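You operate a simulated robot arm through the tools that you are given. There is no shell and no other tool.

Carry out the task below with a simulated robot arm. There is one attempt and no reset: what you move stays moved.

JOB
Zero the teal box's display, then put block 59 back on line.
Fine: on block 59 blue shut, black open; white knob under the teal lid till it shows 0.00, lid shut; then black shut, blue open.

It is judged by the outcome, as a careful person would: the job done as asked, and still so three seconds after it is handed in. It fails if anything else is knocked over, pushed out of place, dropped, spilled or broken. Lids that push on must go on centred and level and be pressed home; caps that screw on are set level and turned clockwise until they are tight.

ROBOT AND FRAMES
A 7-joint arm with a three-finger gripper, fixed in place. Base frame: the origin is at the foot of the arm, x ahead of it, y to its left, z up; the work surface is at about z = 95. Lengths are in cm, angles in degrees, forces in N, time in s.
Its first joint turns from -166.0 to 166.0 degrees. Payload 2.69 kg.
The tool frame sits at the grasp point between the pads (the TCP): z along the fingers, y along the line on which they close. The tips reach 3 cm beyond it. Largest opening 12.8 cm; the body of the gripper starts 11.7 cm behind the TCP.
Orientation is that of the tool frame in the base frame, as a unit quaternion [x, y, z, w]. With the fingers straight down and closing along the base's y, the tool's x points along the base's -x, its y along +y and its z along -z.

CONTROLS
- The arm moves only by the tool drive_tool. Its argument "commands" is a list of rows, each a list of 3 entries, a list of its own where there are three numbers: the closure, from 0 (fully open) to 1 (shut), then the shift along the base's x, y, z in units of 50 mm (1.0 is 50 mm), then the turn, a rotation vector about the base's x, y, z in units of 5 degrees (1.0 is 5 degrees). In form: [[jaw, [dx, dy, dz], [rx, ry, rz]], ...]. A call has 1 to 20 rows; each row shifts and turns the commanded pose from where the row before left it. A call with a number of a shift or a turn outside -1 to 1 is refused whole. Each row takes 0.2 s and may step no farther than 5 cm and 8.6 degrees from the row before; otherwise, or with a gripper value out of range, the whole call is refused. Where a pose cannot be reached the arm comes as near as it can. A force on the tool above 90 N (or 10 N above the force at the start of the call, whichever is more), or a blocked arm, ends the call early, and 0.2 s more pass. Each finger halts on what it meets, pressing with about 40 N; the grip force reading is that of the motor and also rises with nothing between the fingers. The clock runs only during rows and for 0.2 s after the last one: add rows that do not move to give the fingers time. It gives the time, the measured TCP pose, the force on the tool (base axes), the opening and the grip force at its end, in the units of the frame above (readings bear some noise), with the torque about the TCP (base axes, N m) and any sound that the robot's microphone picked up, and new pictures: "views" is both (left out), scene, wrist or none.
- Cameras (640 x 400 px; columns grow to the right, rows downward): "scene" is fixed at [4.9, -50.23, 193.46]; the picture's right is [0.82, -0.57, 0.00], its down [-0.16, -0.23, -0.96] and it looks along [0.55, 0.78, -0.29] (base axes); focal length 362 px, centre (320, 200). "wrist" rides on the gripper at [5.8, 5.4, -13.1] in the tool frame; the picture's right is [-0.68, 0.74, 0.00], its down [-0.62, -0.57, -0.55] and it looks along [-0.40, -0.37, 0.84] (tool axes); focal length 234 px, centre (320, 200). There is no depth. A picture from a camera that has moved, and an enlarged one, comes with that camera's place and axes in the base frame and with its lens.
- lift_body(by): slides the trunk up (or, below 0, down) by that many cm; the arm rides with it, the base frame stays. It gives what a move gives, with no picture.
- zoom(camera, box): a new picture of the part [left, top, right, bottom] of that camera's present view, enlarged. It takes no simulated time.
- close_job(): hands the job in; it is judged then, once.

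Places have to be worked out from the pictures, the camera data and where the tool is seen. Open the gripper and draw the arm clear of the work before you hand the job in, unless the task says otherwise.

The tools are called after ">>>" as a command line: name --argument value ..., lists and objects as JSON in quotes. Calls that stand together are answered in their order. drive_tool: Moves the arm, as the interface text tells. Its arguments: {"type":"object","properties":{"commands":{"type":"array"},"views":{"type":"string","enum":["both","scene","wrist","none"]}},"required":["commands"]} The other tools are called the same way: lift_body (by) slides the trunk up or down; zoom (camera, box) takes an enlarged picture of a part of a camera's view; close_job () hands the job in.

At the start:

```text
t: 0.0
tcp_pos: [51.11, 29.62, 166.29]
tool_rot: [0.0, 1.0, -0.001, 0.0]
force: [-1.2, -0.4, -0.3]
ft_torque: [-0.01, -0.03, 0.01]
opening: 12.8
grip_force: 0.1
trunk travel left (down, up): [-22.5, 12.5]
```

scene: 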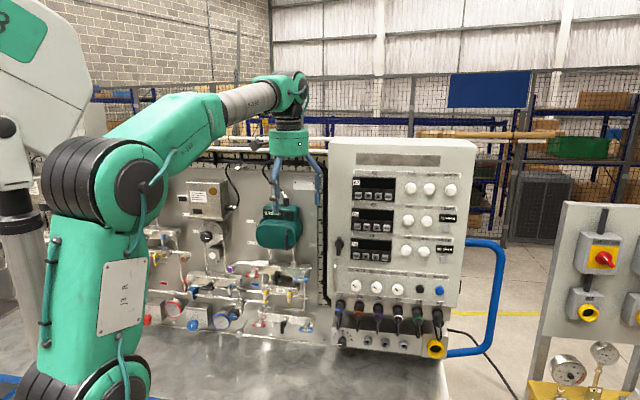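
wrist: 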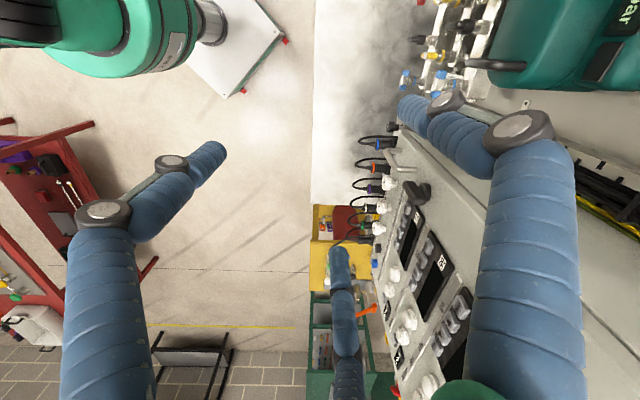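

I start by looking closely at the panel behind the arm, where the teal box and valve blocks are.

>>> zoom --camera "scene" --box '[140, 160, 340, 285]'

>>> zoom --camera "scene" --box '[140, 250, 340, 375]'

>>> zoom --camera "wrist" --box '[380, 0, 640, 162]'

```text
3.20 times, centred on (240, 222) of scene
camera zoom: at [4.9, -50.23, 193.46], right [0.82, -0.57, 0.0], down [-0.16, -0.23, -0.96], along [0.55, 0.78, -0.29], focal length 1159 px, centre (576, 128)
```

zoom: 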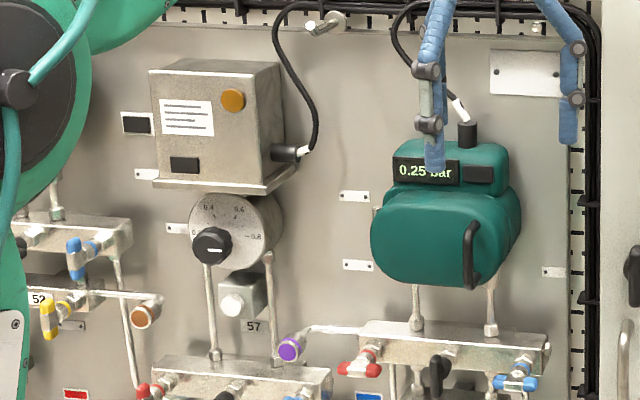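

```text
3.20 times, centred on (240, 312) of scene
camera zoom: at [4.9, -50.23, 193.46], right [0.82, -0.57, 0.0], down [-0.16, -0.23, -0.96], along [0.55, 0.78, -0.29], focal length 1159 px, centre (576, -160)
```

zoom: 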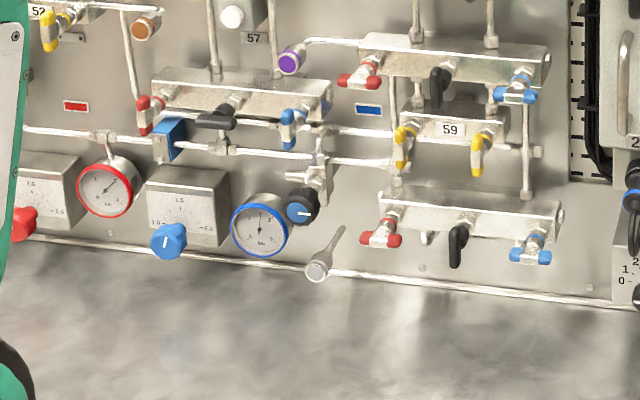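

```text
2.46 times, centred on (510, 81) of wrist
camera zoom: at [45.21, 35.04, 179.38], right [0.68, 0.74, 0.0], down [0.62, -0.57, 0.55], along [0.4, -0.37, -0.84], focal length 576 px, centre (-148, 493)
```

zoom: 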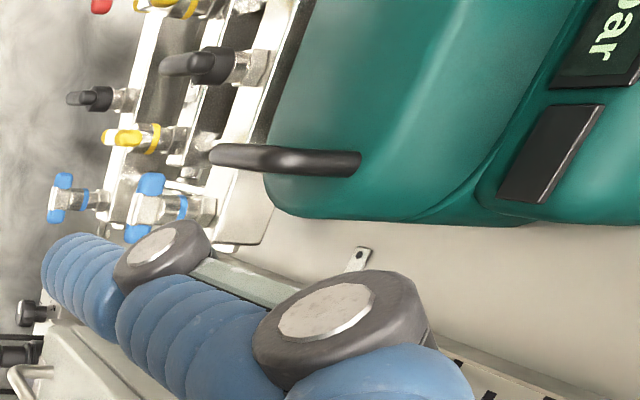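

The valve panel runs at about 45° (its face toward the base), with the teal box handle near (63, 52, 143). I turn the tool to point at the panel, staying well clear of it, to look closer.

>>> drive_tool --commands '[[0, [-0.06, 0.16, -0.2], [0.979, -0.979, 0]], [0, [-0.06, 0.16, -0.2], [0.979, -0.979, 0]], [0, [-0.06, 0.16, -0.2], [0.979, -0.979, 0]], [0, [-0.06, 0.16, -0.2], [0.979, -0.979, 0]], [0, [-0.06, 0.16, -0.2], [0.979, -0.979, 0]], [0, [-0.06, 0.16, -0.2], [0.979, -0.979, 0]], [0, [-0.06, 0.16, -0.2], [0.979, -0.979, 0]], [0, [-0.06, 0.16, -0.2], [0.979, -0.979, 0]], [0, [-0.06, 0.16, -0.2], [0.979, -0.979, 0]], [0, [-0.06, 0.16, -0.2], [0.979, -0.979, 0]], [0, [-0.06, 0.16, -0.2], [0.979, -0.979, 0]], [0, [-0.06, 0.16, -0.2], [0.979, -0.979, 0]], [0, [-0.06, 0.16, -0.2], [0.979, -0.979, 0]], [0, [0, 0, 0], [0, 0, 0]]]'

```text
t: 3.0
tcp_pos: [46.81, 40.11, 153.83]
tool_rot: [-0.009, 0.737, 0.486, 0.47]
force: [0.3, -0.3, -0.1]
ft_torque: [0.02, 0.01, 0.02]
opening: 12.8
grip_force: 0.0
out of reach, approached as far as the arm can: row 13
trunk travel left (down, up): [-22.5, 12.5]
camera wrist: at [32.06, 36.13, 154.68], right [0.03, 0.09, 1.0], down [0.23, -0.97, 0.08], along [0.97, 0.23, -0.05], focal length 234 px, centre (320, 200)
```

scene: 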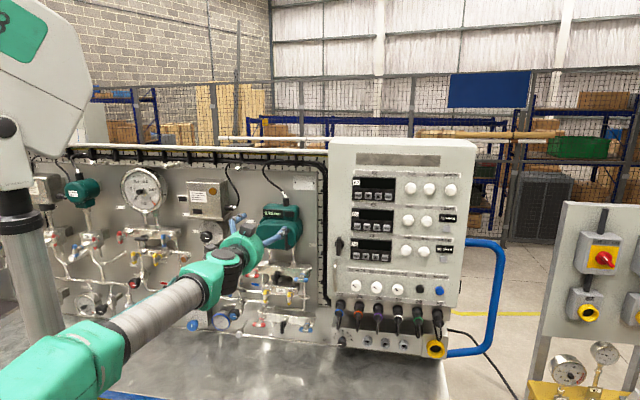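
wrist: 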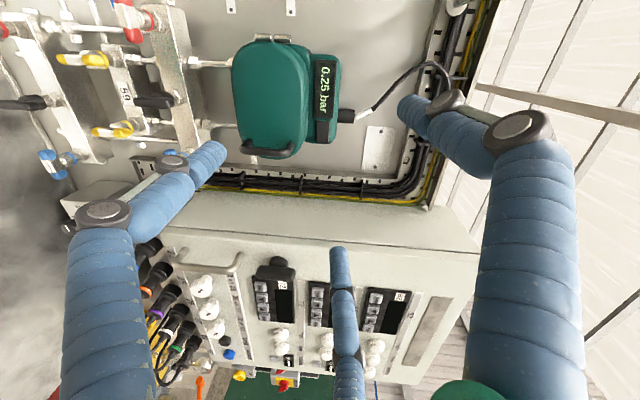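

The pitch nearly reached. I zoom in on the wrist picture around label 59 and the handles, and on the second teal box on the left in the scene.

>>> zoom --camera "wrist" --box '[0, 0, 240, 200]'

>>> zoom --camera "wrist" --box '[180, 10, 400, 180]'

>>> zoom --camera "scene" --box '[30, 145, 190, 330]'

>>> zoom --camera "scene" --box '[180, 180, 340, 350]'

```text
2.00 times, centred on (120, 100) of wrist
camera zoom: at [32.06, 36.13, 154.68], right [0.03, 0.09, 1.0], down [0.23, -0.97, 0.08], along [0.97, 0.23, -0.05], focal length 468 px, centre (720, 400)
```

zoom: 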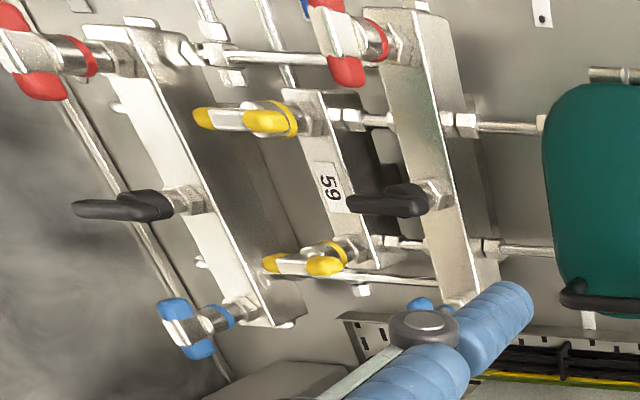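

```text
2.35 times, centred on (290, 95) of wrist
camera zoom: at [32.06, 36.13, 154.68], right [0.03, 0.09, 1.0], down [0.23, -0.97, 0.08], along [0.97, 0.23, -0.05], focal length 551 px, centre (391, 447)
```

zoom: 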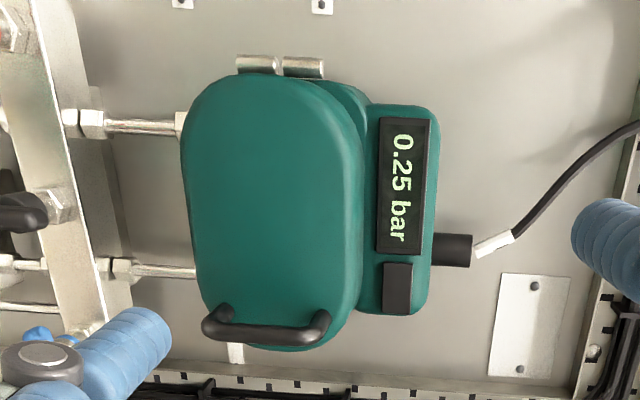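

```text
2.16 times, centred on (110, 238) of scene
camera zoom: at [4.9, -50.23, 193.46], right [0.82, -0.57, 0.0], down [-0.16, -0.23, -0.96], along [0.55, 0.78, -0.29], focal length 783 px, centre (774, 119)
```

zoom: 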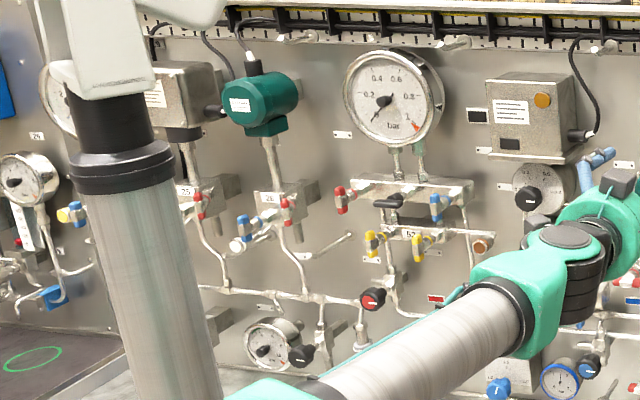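

```text
2.35 times, centred on (260, 265) of scene
camera zoom: at [4.9, -50.23, 193.46], right [0.82, -0.57, 0.0], down [-0.16, -0.23, -0.96], along [0.55, 0.78, -0.29], focal length 852 px, centre (461, 47)
```

zoom: 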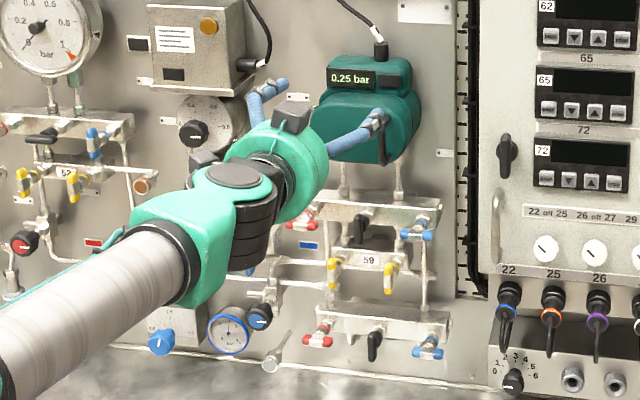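

The block labelled 59 (five-valve: upper bar with red/black/blue plus the vent bar with the label) sits under the teal box; handles at roughly z 128, w≈83 from the base along the panel normal. I move nearer and roll the tool 45° so the fingers close vertically, to see the handle states.

>>> drive_tool --commands '[[0, [0.107, 0.16, -0.4], [0.707, 0.707, 0]], [0, [0.107, 0.16, -0.4], [0.707, 0.707, 0]], [0, [0.107, 0.16, -0.4], [0.707, 0.707, 0]], [0, [0.107, 0.16, -0.4], [0.707, 0.707, 0]], [0, [0.107, 0.16, -0.4], [0.707, 0.707, 0]], [0, [0.107, 0.16, -0.4], [0.707, 0.707, 0]], [0, [0.107, 0.16, -0.4], [0.707, 0.707, 0]], [0, [0.107, 0.16, -0.4], [0.707, 0.707, 0]], [0, [0.107, 0.16, -0.4], [0.707, 0.707, 0]], [0, [0, 0, 0], [0, 0, 0]]]'

```text
t: 5.2
tcp_pos: [51.83, 47.37, 135.68]
tool_rot: [0.25, 0.677, 0.65, 0.237]
force: [1.0, -0.5, -0.5]
ft_torque: [0.01, 0.0, 0.02]
opening: 12.78
grip_force: 0.0
trunk travel left (down, up): [-22.5, 12.5]
camera wrist: at [38.96, 41.46, 141.69], right [0.54, -0.42, 0.73], down [0.1, -0.83, -0.54], along [0.84, 0.36, -0.41], focal length 234 px, centre (320, 200)
```

scene: 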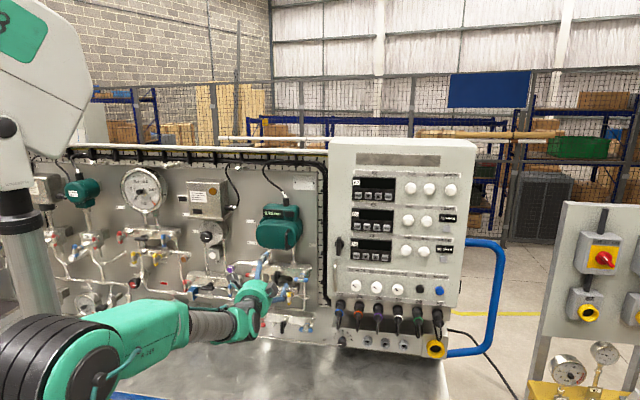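
wrist: 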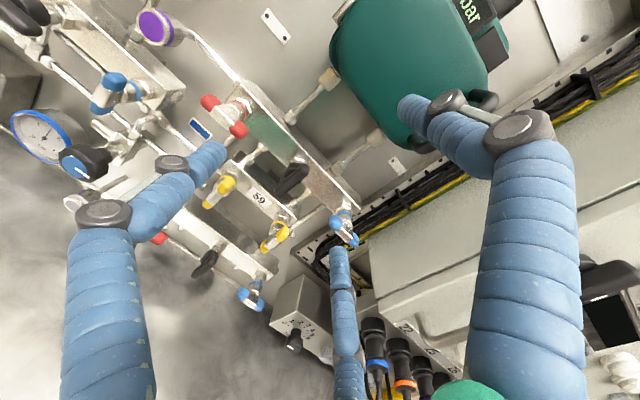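

Good, the whole block 59 area is visible. I zoom in on both manifolds.

>>> zoom --camera "wrist" --box '[180, 70, 380, 195]'

>>> zoom --camera "wrist" --box '[120, 190, 320, 315]'

>>> zoom --camera "wrist" --box '[180, 180, 380, 305]'

>>> zoom --camera "wrist" --box '[0, 0, 240, 150]'

```text
3.20 times, centred on (280, 132) of wrist
camera zoom: at [38.96, 41.46, 141.69], right [0.54, -0.42, 0.73], down [0.1, -0.83, -0.54], along [0.84, 0.36, -0.41], focal length 749 px, centre (448, 416)
```

zoom: 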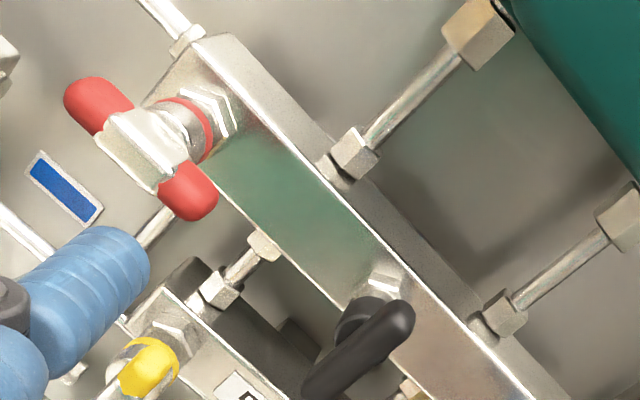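

```text
3.20 times, centred on (220, 252) of wrist
camera zoom: at [38.96, 41.46, 141.69], right [0.54, -0.42, 0.73], down [0.1, -0.83, -0.54], along [0.84, 0.36, -0.41], focal length 749 px, centre (640, 32)
```

zoom: 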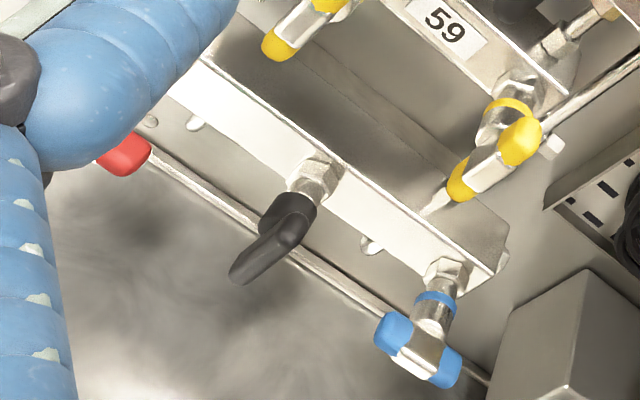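

```text
3.20 times, centred on (280, 242) of wrist
camera zoom: at [38.96, 41.46, 141.69], right [0.54, -0.42, 0.73], down [0.1, -0.83, -0.54], along [0.84, 0.36, -0.41], focal length 749 px, centre (448, 64)
```

zoom: 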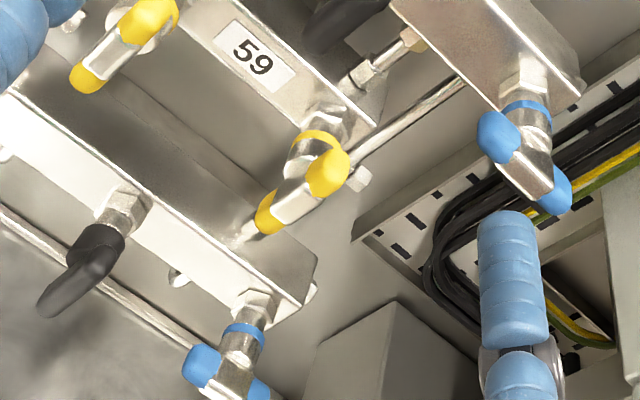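

```text
2.67 times, centred on (120, 75) of wrist
camera zoom: at [38.96, 41.46, 141.69], right [0.54, -0.42, 0.73], down [0.1, -0.83, -0.54], along [0.84, 0.36, -0.41], focal length 624 px, centre (853, 533)
```

zoom: 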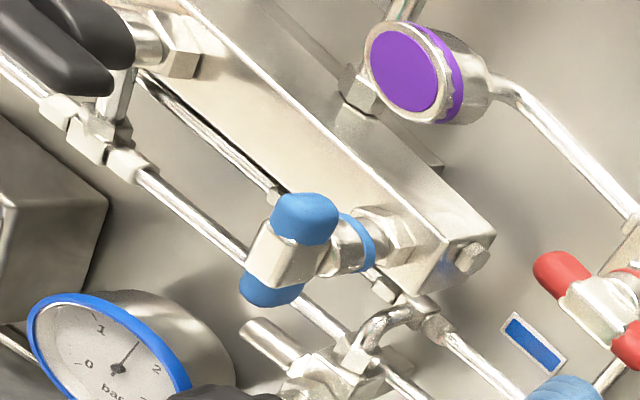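

Block 59's upper bar handles sit near z≈129, w≈80 (red u≈-6, black u≈3, blue u≈12.5). I square the tool to the panel, shift right a bit toward blue (still ~8 cm off), and shut the fingers to see their real geometry.

>>> drive_tool --commands '[[0.5, [0.1, -0.2, -0.1], [0.34, -0.34, -0.94]], [1, [0.3, -0.4, -0.2], [0, 0, 0]], [1, [0.3, -0.4, -0.2], [0, 0, 0]], [1, [0.2, -0.2, -0.2], [0, 0, 0]], [1, [0, 0, 0], [0, 0, 0]], [1, [0, 0, 0], [0, 0, 0]]]' --views "both"

```text
t: 6.6
tcp_pos: [56.69, 40.81, 132.77]
tool_rot: [0.257, 0.668, 0.652, 0.25]
force: [-0.6, 0.1, 0.7]
ft_torque: [0.01, -0.01, 0.01]
opening: 0.2
grip_force: 31.0
out of reach, approached as far as the arm can: row 1
trunk travel left (down, up): [-22.5, 12.5]
camera wrist: at [43.58, 35.26, 138.54], right [0.51, -0.44, 0.74], down [0.08, -0.83, -0.55], along [0.85, 0.34, -0.39], focal length 234 px, centre (320, 200)
```

scene: 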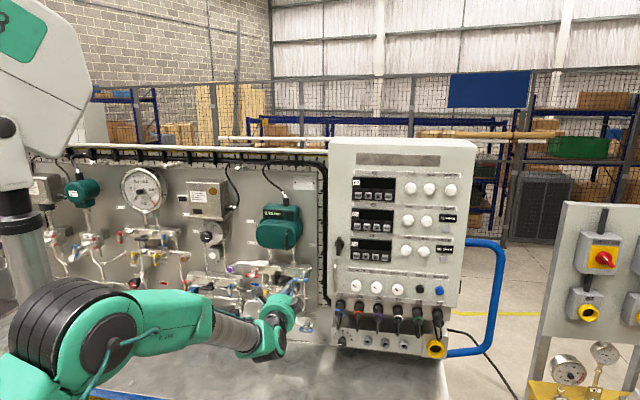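
wrist: 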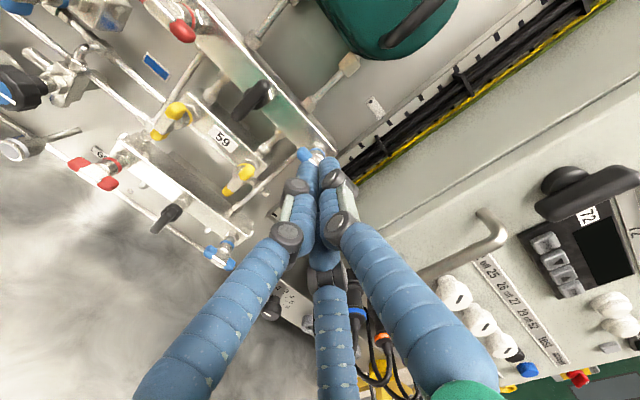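

There is also a label near the lower manifold's red handle; I zoom on it and on the fingertips near blue.

>>> zoom --camera "wrist" --box '[50, 120, 146, 180]'

>>> zoom --camera "wrist" --box '[230, 70, 390, 170]'

>>> zoom --camera "wrist" --box '[140, 0, 300, 100]'

>>> zoom --camera "scene" --box '[230, 250, 358, 330]'

```text
6.67 times, centred on (98, 150) of wrist
camera zoom: at [43.58, 35.26, 138.54], right [0.51, -0.44, 0.74], down [0.08, -0.83, -0.55], along [0.85, 0.34, -0.39], focal length 1561 px, centre (1800, 533)
```

zoom: 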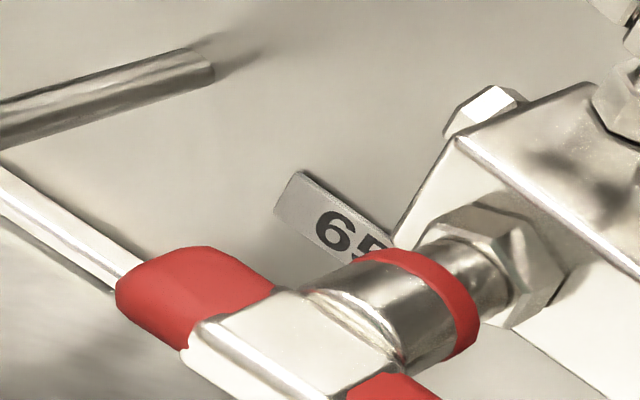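

```text
4.00 times, centred on (310, 120) of wrist
camera zoom: at [43.58, 35.26, 138.54], right [0.51, -0.44, 0.74], down [0.08, -0.83, -0.55], along [0.85, 0.34, -0.39], focal length 937 px, centre (360, 520)
```

zoom: 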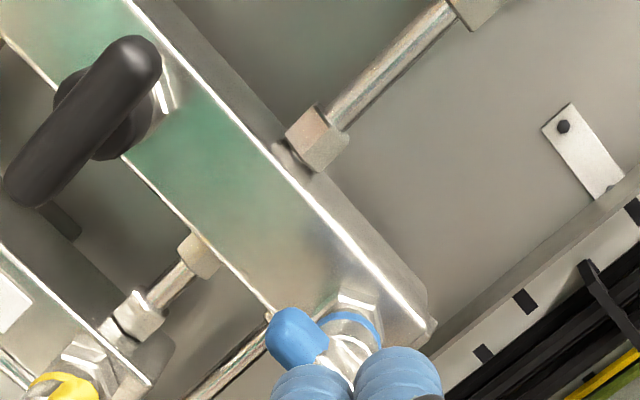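

```text
4.00 times, centred on (220, 50) of wrist
camera zoom: at [43.58, 35.26, 138.54], right [0.51, -0.44, 0.74], down [0.08, -0.83, -0.55], along [0.85, 0.34, -0.39], focal length 937 px, centre (720, 800)
```

zoom: 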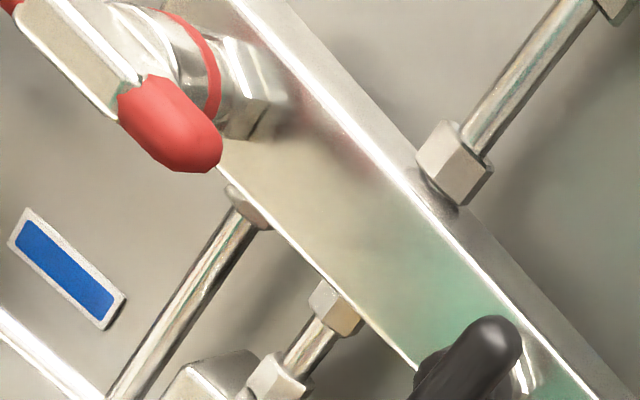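

```text
5.00 times, centred on (294, 290) of scene
camera zoom: at [4.9, -50.23, 193.46], right [0.82, -0.57, 0.0], down [-0.16, -0.23, -0.96], along [0.55, 0.78, -0.29], focal length 1811 px, centre (450, -250)
```

zoom: 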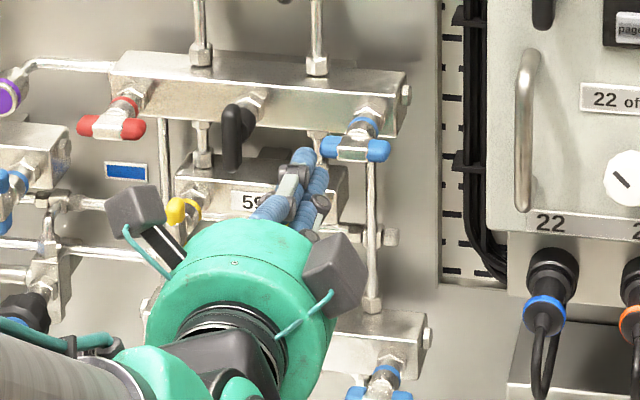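

The lower manifold is labelled 65, so block 59 is the upper bar: blue T-handle horizontal (in line with the bar = open, like red), black vertical (shut). I back off slightly, square up the tool, and test in free air whether the wrist can roll 90° clockwise.

>>> drive_tool --commands '[[0.6, [0, 0, 0], [0.2, -0.2, -0.6]], [0.6, [0, 0, 0], [0.7, 0.7, 0]], [0.6, [0, 0, 0], [0.7, 0.7, 0]], [0.6, [0, 0, 0], [0.7, 0.7, 0]], [0.6, [0, 0, 0], [0.7, 0.7, 0]], [0.6, [0, 0, 0], [0.7, 0.7, 0]], [0.6, [0, 0, 0], [0.7, 0.7, 0]], [0.6, [0, 0, 0], [0.7, 0.7, 0]], [0.6, [0, 0, 0], [0.7, 0.7, 0]], [0.6, [0, 0, 0], [0.7, 0.7, 0]], [0.6, [0, 0, 0], [0.7, 0.7, 0]], [0.6, [0, 0, 0], [0.7, 0.7, 0]], [0.6, [0, 0, 0], [0.7, 0.7, 0]], [0.6, [0, 0, 0], [0.7, 0.7, 0]], [0.6, [0, 0, 0], [0.7, 0.7, 0]], [0.6, [0, 0, 0], [0.7, 0.7, 0]], [0.6, [0, 0, 0], [0.7, 0.7, 0]], [0.6, [0, 0, 0], [0.7, 0.7, 0]], [0.6, [0, 0, 0], [0.7, 0.7, 0]]]'

```text
t: 10.6
tcp_pos: [56.71, 40.74, 132.67]
tool_rot: [0.652, 0.275, 0.655, -0.266]
force: [0.5, 0.3, 0.3]
ft_torque: [-0.01, 0.04, -0.02]
opening: 5.11
grip_force: 0.0
trunk travel left (down, up): [-22.5, 12.5]
camera wrist: at [51.12, 27.87, 138.72], right [0.53, -0.53, -0.67], down [-0.78, 0.01, -0.62], along [0.33, 0.85, -0.41], focal length 234 px, centre (320, 200)
```

scene: 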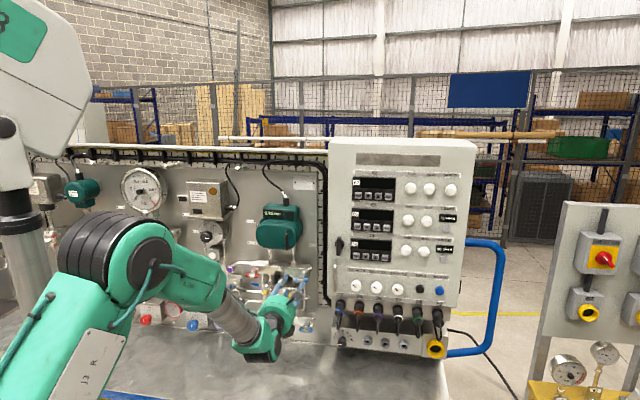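
wrist: 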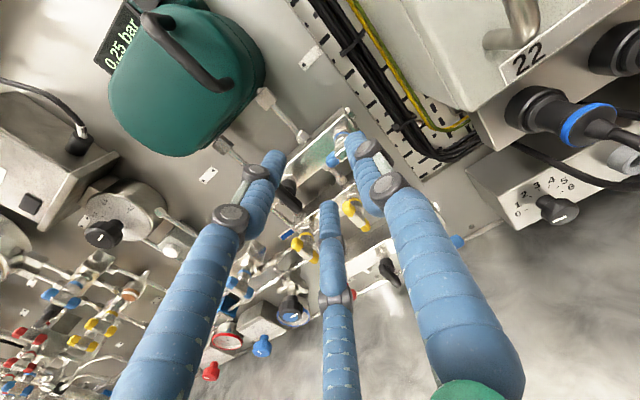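

Rolling to the 90°-clockwise pose works, and the tool is now exactly square to the panel. I roll back so fingers close vertically and line up in front of the blue handle (u≈12.6, z≈129.3), still ~9 cm off, for a precise look.

>>> drive_tool --commands '[[0.6, [0.0267, 0.0063, -0.038], [-0.707, -0.707, 0]], [0.6, [0.0267, 0.0063, -0.038], [-0.707, -0.707, 0]], [0.6, [0.0267, 0.0063, -0.038], [-0.707, -0.707, 0]], [0.6, [0.0267, 0.0063, -0.038], [-0.707, -0.707, 0]], [0.6, [0.0267, 0.0063, -0.038], [-0.707, -0.707, 0]], [0.6, [0.0267, 0.0063, -0.038], [-0.707, -0.707, 0]], [0.6, [0.0267, 0.0063, -0.038], [-0.707, -0.707, 0]], [0.6, [0.0267, 0.0063, -0.038], [-0.707, -0.707, 0]], [0.6, [0.0267, 0.0063, -0.038], [-0.707, -0.707, 0]], [0.6, [0.0267, 0.0063, -0.038], [-0.707, -0.707, 0]], [0.6, [0.0267, 0.0063, -0.038], [-0.707, -0.707, 0]], [0.6, [0.0267, 0.0063, -0.038], [-0.707, -0.707, 0]], [0.6, [0.0267, 0.0063, -0.038], [-0.707, -0.707, 0]], [0.6, [0.0267, 0.0063, -0.038], [-0.707, -0.707, 0]], [0.6, [0.0267, 0.0063, -0.038], [-0.707, -0.707, 0]], [0.6, [0.0267, 0.0063, -0.038], [-0.707, -0.707, 0]], [0.6, [0.0267, 0.0063, -0.038], [-0.707, -0.707, 0]], [0.6, [0.0267, 0.0063, -0.038], [-0.707, -0.707, 0]], [0.6, [0, 0, 0], [0, 0, 0]]]'

```text
t: 14.6
tcp_pos: [59.09, 41.36, 129.28]
tool_rot: [0.266, 0.655, 0.652, 0.275]
force: [0.9, -0.1, 0.1]
ft_torque: [0.01, -0.01, -0.02]
opening: 5.14
grip_force: 0.1
trunk travel left (down, up): [-22.5, 12.5]
camera wrist: at [45.55, 36.51, 134.72], right [0.47, -0.47, 0.75], down [0.05, -0.83, -0.56], along [0.88, 0.3, -0.36], focal length 234 px, centre (320, 200)
```

scene: 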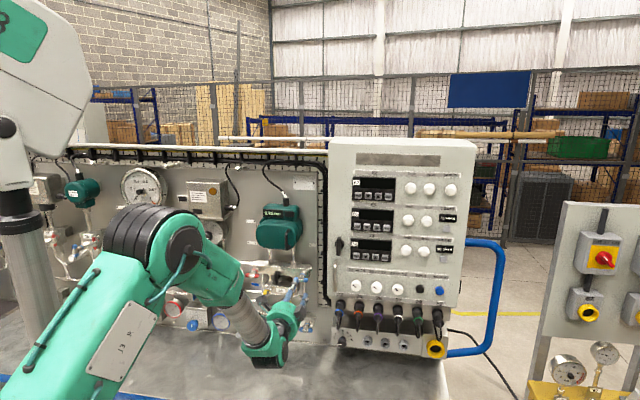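
wrist: 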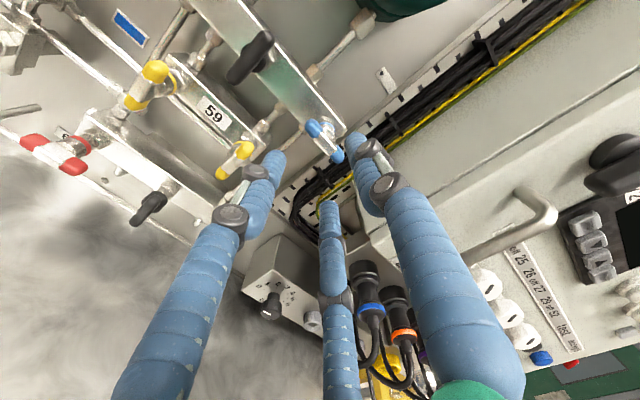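

Blue is now visible between the fingers. I zoom in on both views to locate its bar precisely.

>>> zoom --camera "wrist" --box '[260, 90, 388, 170]'

>>> zoom --camera "scene" --box '[240, 250, 336, 310]'

```text
5.00 times, centred on (324, 130) of wrist
camera zoom: at [45.55, 36.51, 134.72], right [0.47, -0.47, 0.75], down [0.05, -0.83, -0.56], along [0.88, 0.3, -0.36], focal length 1171 px, centre (300, 550)
```

zoom: 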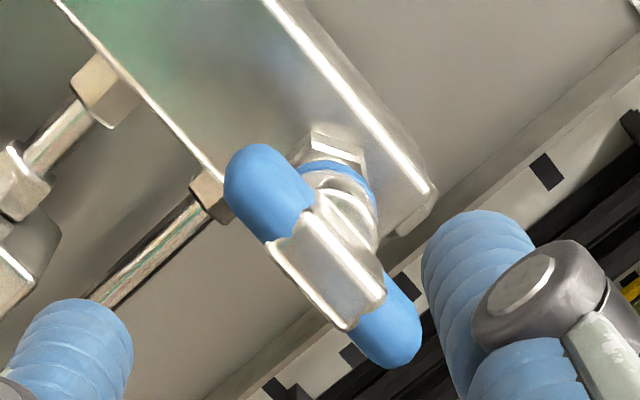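

```text
6.67 times, centred on (288, 280) of scene
camera zoom: at [4.9, -50.23, 193.46], right [0.82, -0.57, 0.0], down [-0.16, -0.23, -0.96], along [0.55, 0.78, -0.29], focal length 2415 px, centre (533, -333)
```

zoom: 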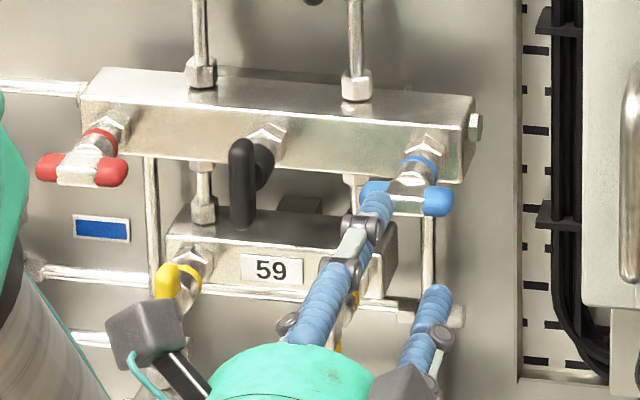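

Blue bar centre is about (u 12.9, z 129.7, w 81), ~5.6 cm long and ~1.4 thick. I open the fingers a bit wider and advance to put the bar between the pads.

>>> drive_tool --commands '[[0.41, [0.0, 0.0, 0.014], [0, 0, 0]], [0.41, [0.2144, 0.1994, 0.014], [0, 0, 0]], [0.41, [0.2144, 0.1994, 0.014], [0, 0, 0]], [0.41, [0.2144, 0.1994, 0.014], [0, 0, 0]], [0.41, [0.2144, 0.1994, 0.014], [0, 0, 0]], [0.41, [0.2144, 0.1994, 0.014], [0, 0, 0]], [0.41, [0, 0, 0], [0, 0, 0]]]'

```text
t: 16.2
tcp_pos: [64.48, 46.36, 129.75]
tool_rot: [0.267, 0.655, 0.651, 0.274]
force: [-0.1, 0.2, -0.1]
ft_torque: [0.02, -0.02, -0.01]
opening: 7.57
grip_force: 0.0
trunk travel left (down, up): [-22.5, 12.5]
camera wrist: at [50.95, 41.44, 135.02], right [0.47, -0.47, 0.75], down [0.05, -0.83, -0.56], along [0.88, 0.3, -0.37], focal length 234 px, centre (320, 200)
```

scene: 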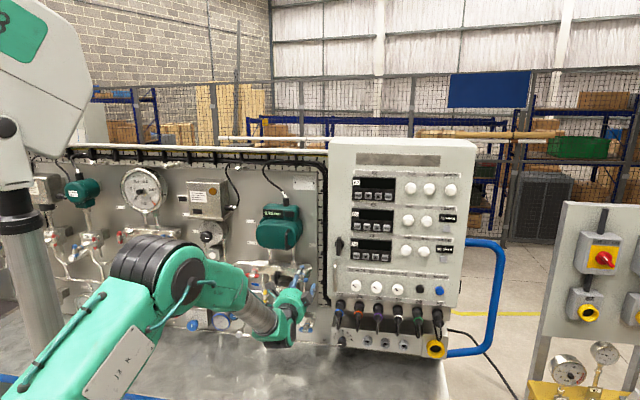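
wrist: 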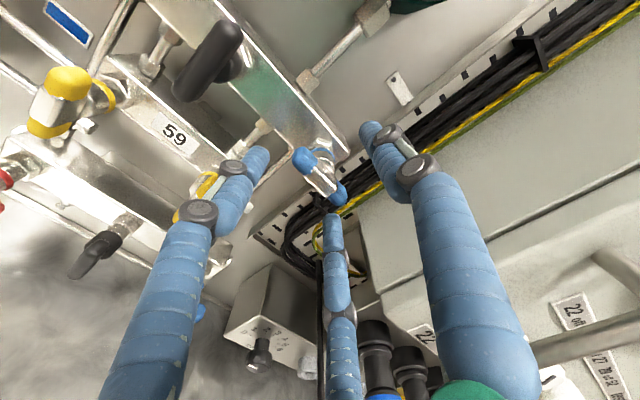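

The bar is well centred, ~2.6 cm ahead of the TCP. I advance 1.5 cm more with a 0.3 cm shift right, then close on it.

>>> drive_tool --commands '[[0.41, [0.127, 0.085, 0], [0, 0, 0]], [0.41, [0.127, 0.085, 0], [0, 0, 0]], [0.6, [0, 0, 0], [0, 0, 0]], [0.8, [0, 0, 0], [0, 0, 0]], [1.0, [0, 0, 0], [0, 0, 0]], [1.0, [0, 0, 0], [0, 0, 0]], [1.0, [0, 0, 0], [0, 0, 0]]]'

```text
t: 17.8
tcp_pos: [65.77, 47.3, 129.61]
tool_rot: [0.266, 0.655, 0.652, 0.274]
force: [4.5, -1.6, -6.7]
ft_torque: [-0.09, 0.14, 0.06]
opening: 2.56
grip_force: 45.1
trunk travel left (down, up): [-22.5, 12.5]
camera wrist: at [52.25, 42.24, 135.03], right [0.47, -0.47, 0.74], down [0.05, -0.83, -0.56], along [0.88, 0.3, -0.37], focal length 234 px, centre (320, 200)
```

scene: 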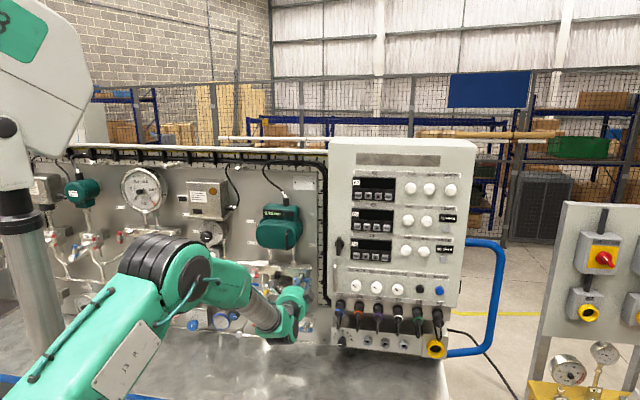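
wrist: 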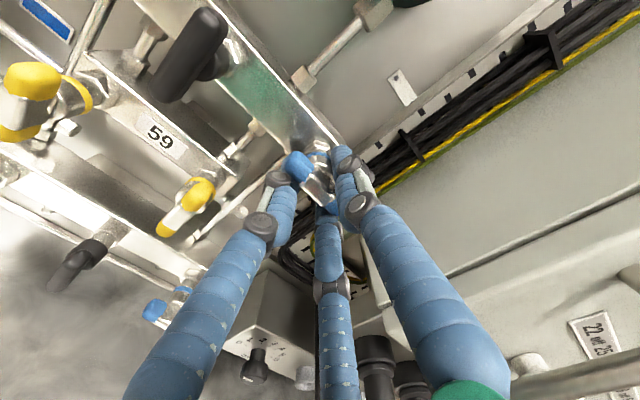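

The grip stopped at 2.56 cm with about 45 N. I check the contact in a zoomed view.

>>> zoom --camera "wrist" --box '[250, 120, 394, 210]'

>>> zoom --camera "scene" --box '[250, 190, 346, 330]'

```text
4.44 times, centred on (322, 165) of wrist
camera zoom: at [52.25, 42.24, 135.03], right [0.47, -0.47, 0.74], down [0.05, -0.83, -0.56], along [0.88, 0.3, -0.37], focal length 1041 px, centre (311, 356)
```

zoom: 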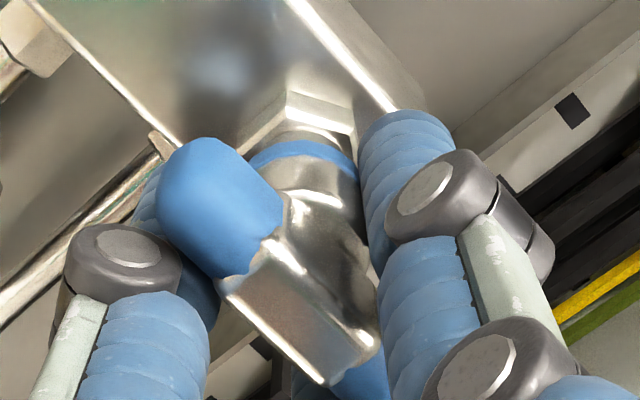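

```text
2.86 times, centred on (298, 260) of scene
camera zoom: at [4.9, -50.23, 193.46], right [0.82, -0.57, 0.0], down [-0.16, -0.23, -0.96], along [0.55, 0.78, -0.29], focal length 1035 px, centre (383, 29)
```

zoom: 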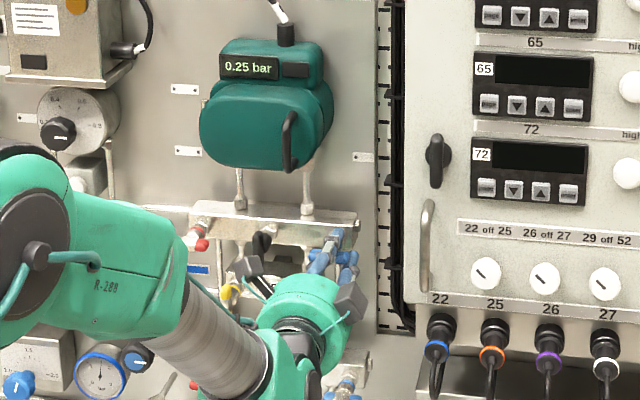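

The fingers hold the bar. I try turning clockwise by 15° (toward shut) and read the torque.

>>> drive_tool --commands '[[1, [0, 0, 0], [0.5, 0.5, 0]], [1, [0, 0, 0], [0.5, 0.5, 0]], [1, [0, 0, 0], [0.5, 0.5, 0]], [1, [0, 0, 0], [0.5, 0.5, 0]], [1, [0, 0, 0], [0, 0, 0]]]' --views "wrist"

```text
t: 19.0
tcp_pos: [65.66, 47.31, 129.5]
tool_rot: [0.345, 0.618, 0.68, 0.191]
force: [-4.5, -3.1, -15.2]
ft_torque: [-0.17, 0.12, 0.42]
opening: 2.58
grip_force: 45.3
trunk travel left (down, up): [-22.5, 12.5]
camera wrist: at [53.22, 41.28, 136.19], right [0.59, -0.59, 0.56], down [-0.06, -0.72, -0.69], along [0.81, 0.37, -0.46], focal length 234 px, centre (320, 200)
```

wrist: 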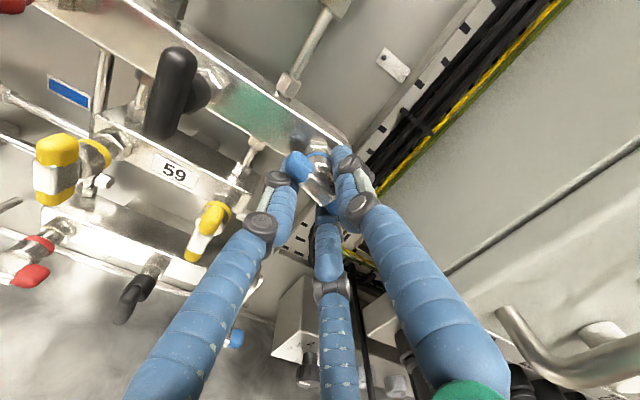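

The handle follows the gripper with almost no resisting torque about its axis, though there's a -15 N vertical load, so my centre is a touch high. I lower by 0.3 cm and continue clockwise.

>>> drive_tool --commands '[[1, [0, 0, -0.04], [0.6, 0.6, 0]], [1, [0, 0, -0.03], [0.6, 0.6, 0]], [1, [0, 0, 0], [0.6, 0.6, 0]], [1, [0, 0, 0], [0.6, 0.6, 0]], [1, [0, 0, 0], [0.6, 0.6, 0]], [1, [0, 0, 0], [0.6, 0.6, 0]], [1, [0, 0, 0], [0, 0, 0]]]' --views "wrist"

```text
t: 20.6
tcp_pos: [65.4, 47.54, 129.32]
tool_rot: [0.472, 0.527, 0.705, 0.038]
force: [-19.7, 9.0, -13.8]
ft_torque: [0.22, -0.44, 0.62]
opening: 2.52
grip_force: 45.0
trunk travel left (down, up): [-22.5, 12.5]
camera wrist: at [55.32, 39.18, 137.3], right [0.7, -0.7, 0.15], down [-0.3, -0.48, -0.83], along [0.65, 0.53, -0.54], focal length 234 px, centre (320, 200)
```

wrist: 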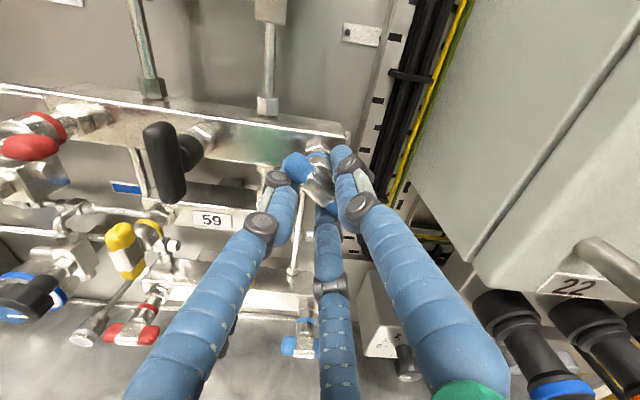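

About 40° turned; the lateral load (−20 N to the left, −14 N down) shows I'm gripping slightly right of the axis. I continue turning while easing left and down to follow the arc.

>>> drive_tool --commands '[[1, [-0.03, 0.03, -0.03], [0.6, 0.6, 0]], [1, [-0.03, 0.03, -0.02], [0.6, 0.6, 0]], [1, [-0.02, 0.02, -0.02], [0.6, 0.6, 0]], [1, [-0.02, 0.02, -0.02], [0.6, 0.6, 0]], [1, [0, 0, 0], [0, 0, 0]]]' --views "wrist"

```text
t: 21.8
tcp_pos: [65.35, 47.58, 129.38]
tool_rot: [0.544, 0.449, 0.706, -0.066]
force: [18.2, -3.6, 8.8]
ft_torque: [0.11, 0.1, -0.56]
opening: 2.52
grip_force: 45.1
trunk travel left (down, up): [-22.5, 12.5]
camera wrist: at [56.78, 37.66, 137.16], right [0.7, -0.7, -0.15], down [-0.47, -0.3, -0.83], along [0.54, 0.65, -0.54], focal length 234 px, centre (320, 200)
```

wrist: 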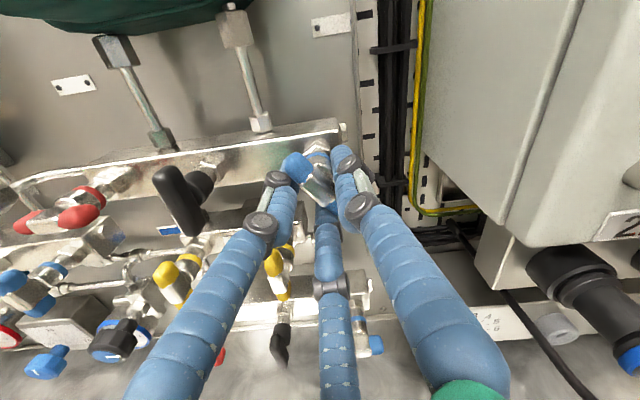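

Now the load flipped sign, so the valve axis is right at u≈12.6, z≈129.4 and I overcompensated. I re-centre and keep turning the remaining ~34°.

>>> drive_tool --commands '[[1, [0.071, -0.015, 0.036], [0.6, 0.6, 0]], [1, [0, 0, 0], [0.7, 0.7, 0]], [1, [0, 0, 0], [0.7, 0.7, 0]], [1, [0, 0, 0], [0.7, 0.7, 0]], [1, [0, 0, 0], [0.7, 0.7, 0]], [1, [0, 0, 0], [0, 0, 0]]]' --views "wrist"

```text
t: 23.2
tcp_pos: [65.14, 47.76, 129.36]
tool_rot: [0.626, 0.328, 0.675, -0.213]
force: [-33.0, 9.3, 12.8]
ft_torque: [0.08, -0.46, 0.61]
opening: 2.55
grip_force: 44.7
trunk travel left (down, up): [-22.5, 12.5]
camera wrist: at [58.82, 35.66, 136.11], right [0.6, -0.6, -0.53], down [-0.7, -0.07, -0.71], along [0.38, 0.8, -0.46], focal length 234 px, centre (320, 200)
```

wrist: 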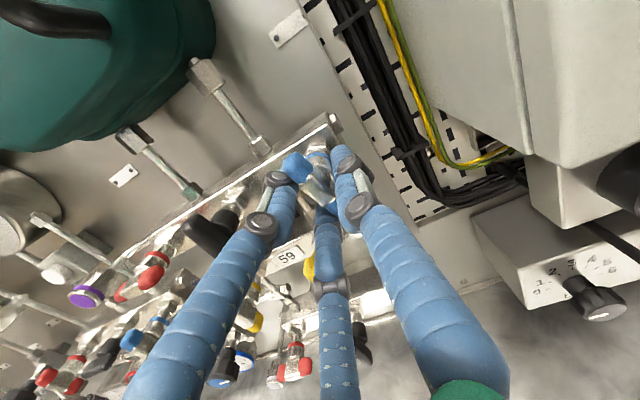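

80° turned with only −0.27 N·m about the axis; a side load of −30 N shows I need to ease left. I re-centre and finish the last ~10°.

>>> drive_tool --commands '[[1, [-0.056, 0.014, 0.02], [0.3, 0.3, 0]], [1, [-0.056, 0.014, 0.02], [0.4, 0.4, 0]], [1, [-0.01, 0.01, 0], [0.4, 0.4, 0]], [1, [0, 0, 0], [0.4, 0.4, 0]], [1, [0, 0, 0], [0, 0, 0]]]' --views "both"

```text
t: 24.4
tcp_pos: [65.09, 47.82, 129.54]
tool_rot: [0.655, 0.266, 0.653, -0.273]
force: [16.6, 13.1, 9.7]
ft_torque: [-0.17, 0.07, -0.33]
opening: 2.56
grip_force: 44.7
trunk travel left (down, up): [-22.5, 12.5]
camera wrist: at [59.53, 34.94, 135.28], right [0.52, -0.52, -0.68], down [-0.79, 0.02, -0.61], along [0.33, 0.86, -0.4], focal length 234 px, centre (320, 200)
```

scene: 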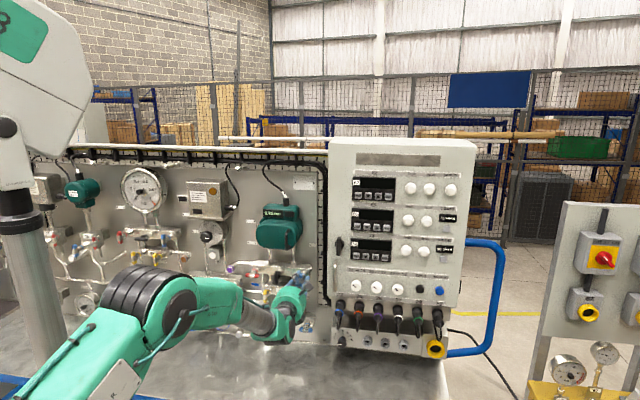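
wrist: 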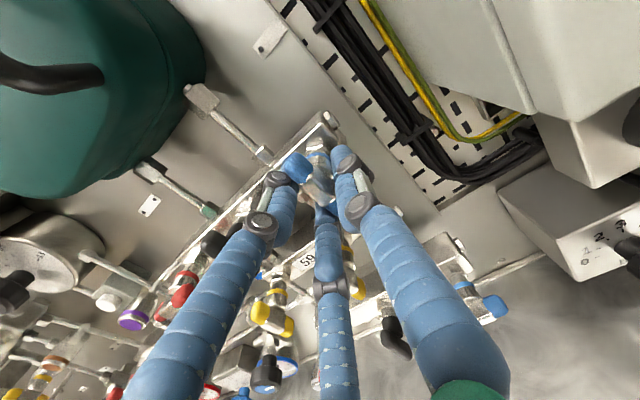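

The handle appears vertical now. I turn 5° more to feel for a stop.

>>> drive_tool --commands '[[1, [-0.02, -0.02, -0.02], [0.35, 0.35, 0]], [1, [0, 0, 0], [0.35, 0.35, 0]], [1, [0, 0, 0], [0, 0, 0]]]' --views "none"

>>> zoom --camera "scene" --box '[240, 190, 336, 250]'

>>> zoom --camera "wrist" --box '[250, 110, 394, 200]'

```text
t: 25.2
tcp_pos: [65.01, 47.95, 129.28]
tool_rot: [0.665, 0.239, 0.64, -0.301]
force: [18.4, 22.8, 18.1]
ft_torque: [-0.36, -0.24, -0.31]
opening: 2.61
grip_force: 45.0
trunk travel left (down, up): [-22.5, 12.5]
```

```text
6.67 times, centred on (288, 220) of scene
camera zoom: at [4.9, -50.23, 193.46], right [0.82, -0.57, 0.0], down [-0.16, -0.23, -0.96], along [0.55, 0.78, -0.29], focal length 2415 px, centre (533, 67)
```

zoom: 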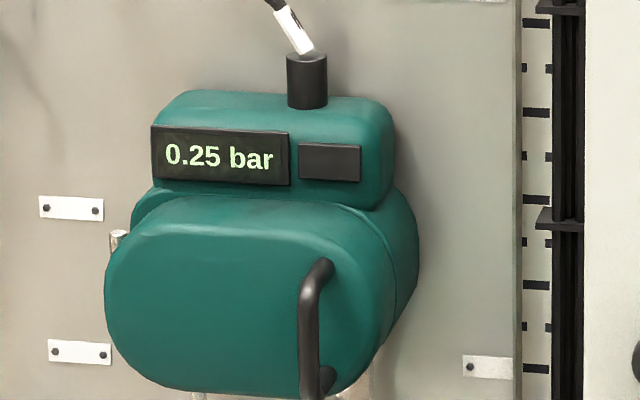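

```text
4.44 times, centred on (322, 155) of wrist
camera zoom: at [59.73, 34.61, 134.72], right [0.47, -0.47, -0.74], down [-0.83, 0.05, -0.56], along [0.3, 0.88, -0.37], focal length 1041 px, centre (311, 400)
```

zoom: 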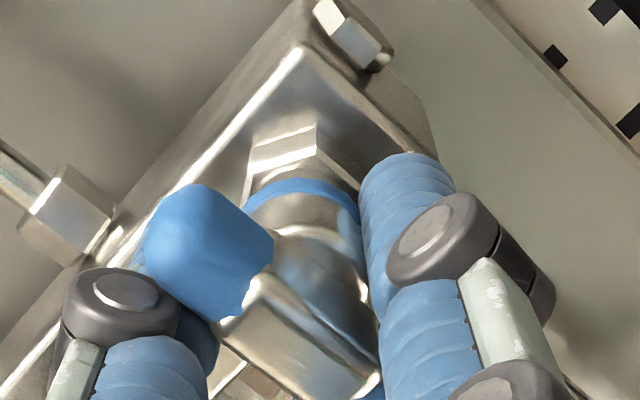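

Resistance about the axis rose to −0.42 N·m past 90°, so blue is on its stop (shut). I open the fingers and retreat straight back.

>>> drive_tool --commands '[[0.8, [0, 0, 0], [0, 0, 0]], [0.5, [0, 0, 0], [0, 0, 0]], [0.41, [0, 0, 0], [0, 0, 0]], [0.41, [-0.1, -0.1, 0], [0, 0, 0]], [0.41, [-0.25, -0.25, 0], [0, 0, 0]], [0.41, [-0.3, -0.3, 0], [0, 0, 0]], [0.41, [-0.35, -0.35, 0], [0, 0, 0]], [0.41, [-0.35, -0.35, 0], [-0.7, -0.7, 0]], [0.41, [0, 0, 0], [0, 0, 0]]]'

```text
t: 27.2
tcp_pos: [58.18, 40.98, 129.33]
tool_rot: [0.654, 0.269, 0.652, -0.274]
force: [-0.1, -0.4, 0.0]
ft_torque: [-0.01, 0.04, 0.02]
opening: 7.57
grip_force: 0.0
trunk travel left (down, up): [-22.5, 12.5]
camera wrist: at [52.68, 28.08, 135.17], right [0.52, -0.52, -0.68], down [-0.79, 0.02, -0.61], along [0.33, 0.86, -0.4], focal length 234 px, centre (320, 200)
```

scene: 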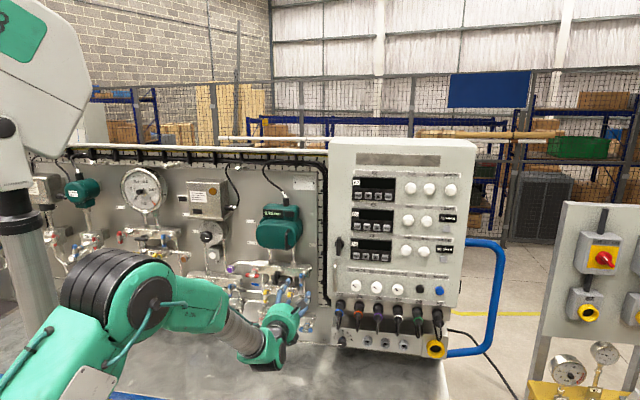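
wrist: 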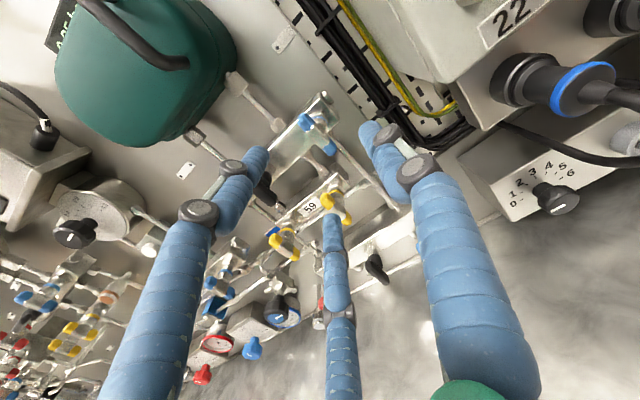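

>>> zoom --camera "wrist" --box '[240, 80, 400, 180]'

>>> zoom --camera "scene" --box '[240, 250, 336, 310]'

```text
4.00 times, centred on (320, 130) of wrist
camera zoom: at [52.68, 28.08, 135.17], right [0.52, -0.52, -0.68], down [-0.79, 0.02, -0.61], along [0.33, 0.86, -0.4], focal length 937 px, centre (320, 480)
```

zoom: 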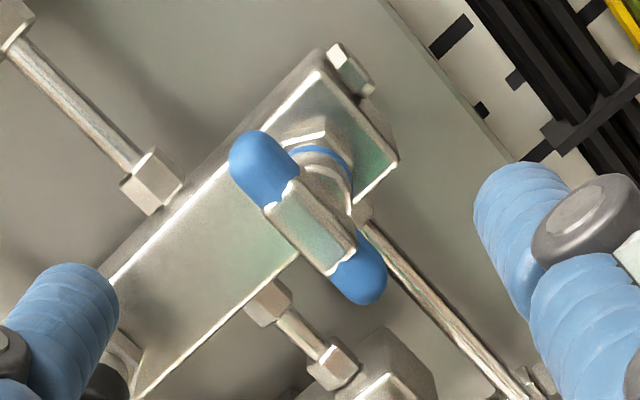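

```text
6.67 times, centred on (288, 280) of scene
camera zoom: at [4.9, -50.23, 193.46], right [0.82, -0.57, 0.0], down [-0.16, -0.23, -0.96], along [0.55, 0.78, -0.29], focal length 2415 px, centre (533, -333)
```

zoom: 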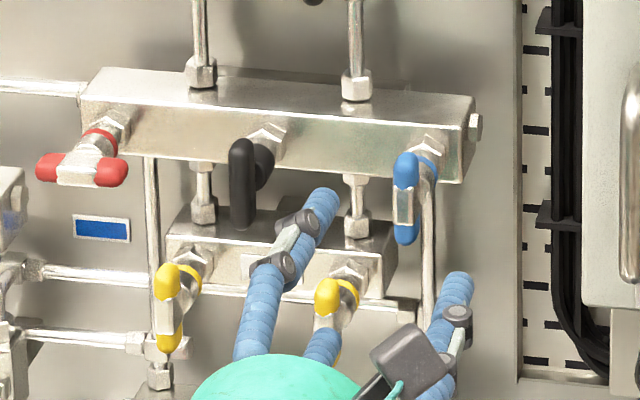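

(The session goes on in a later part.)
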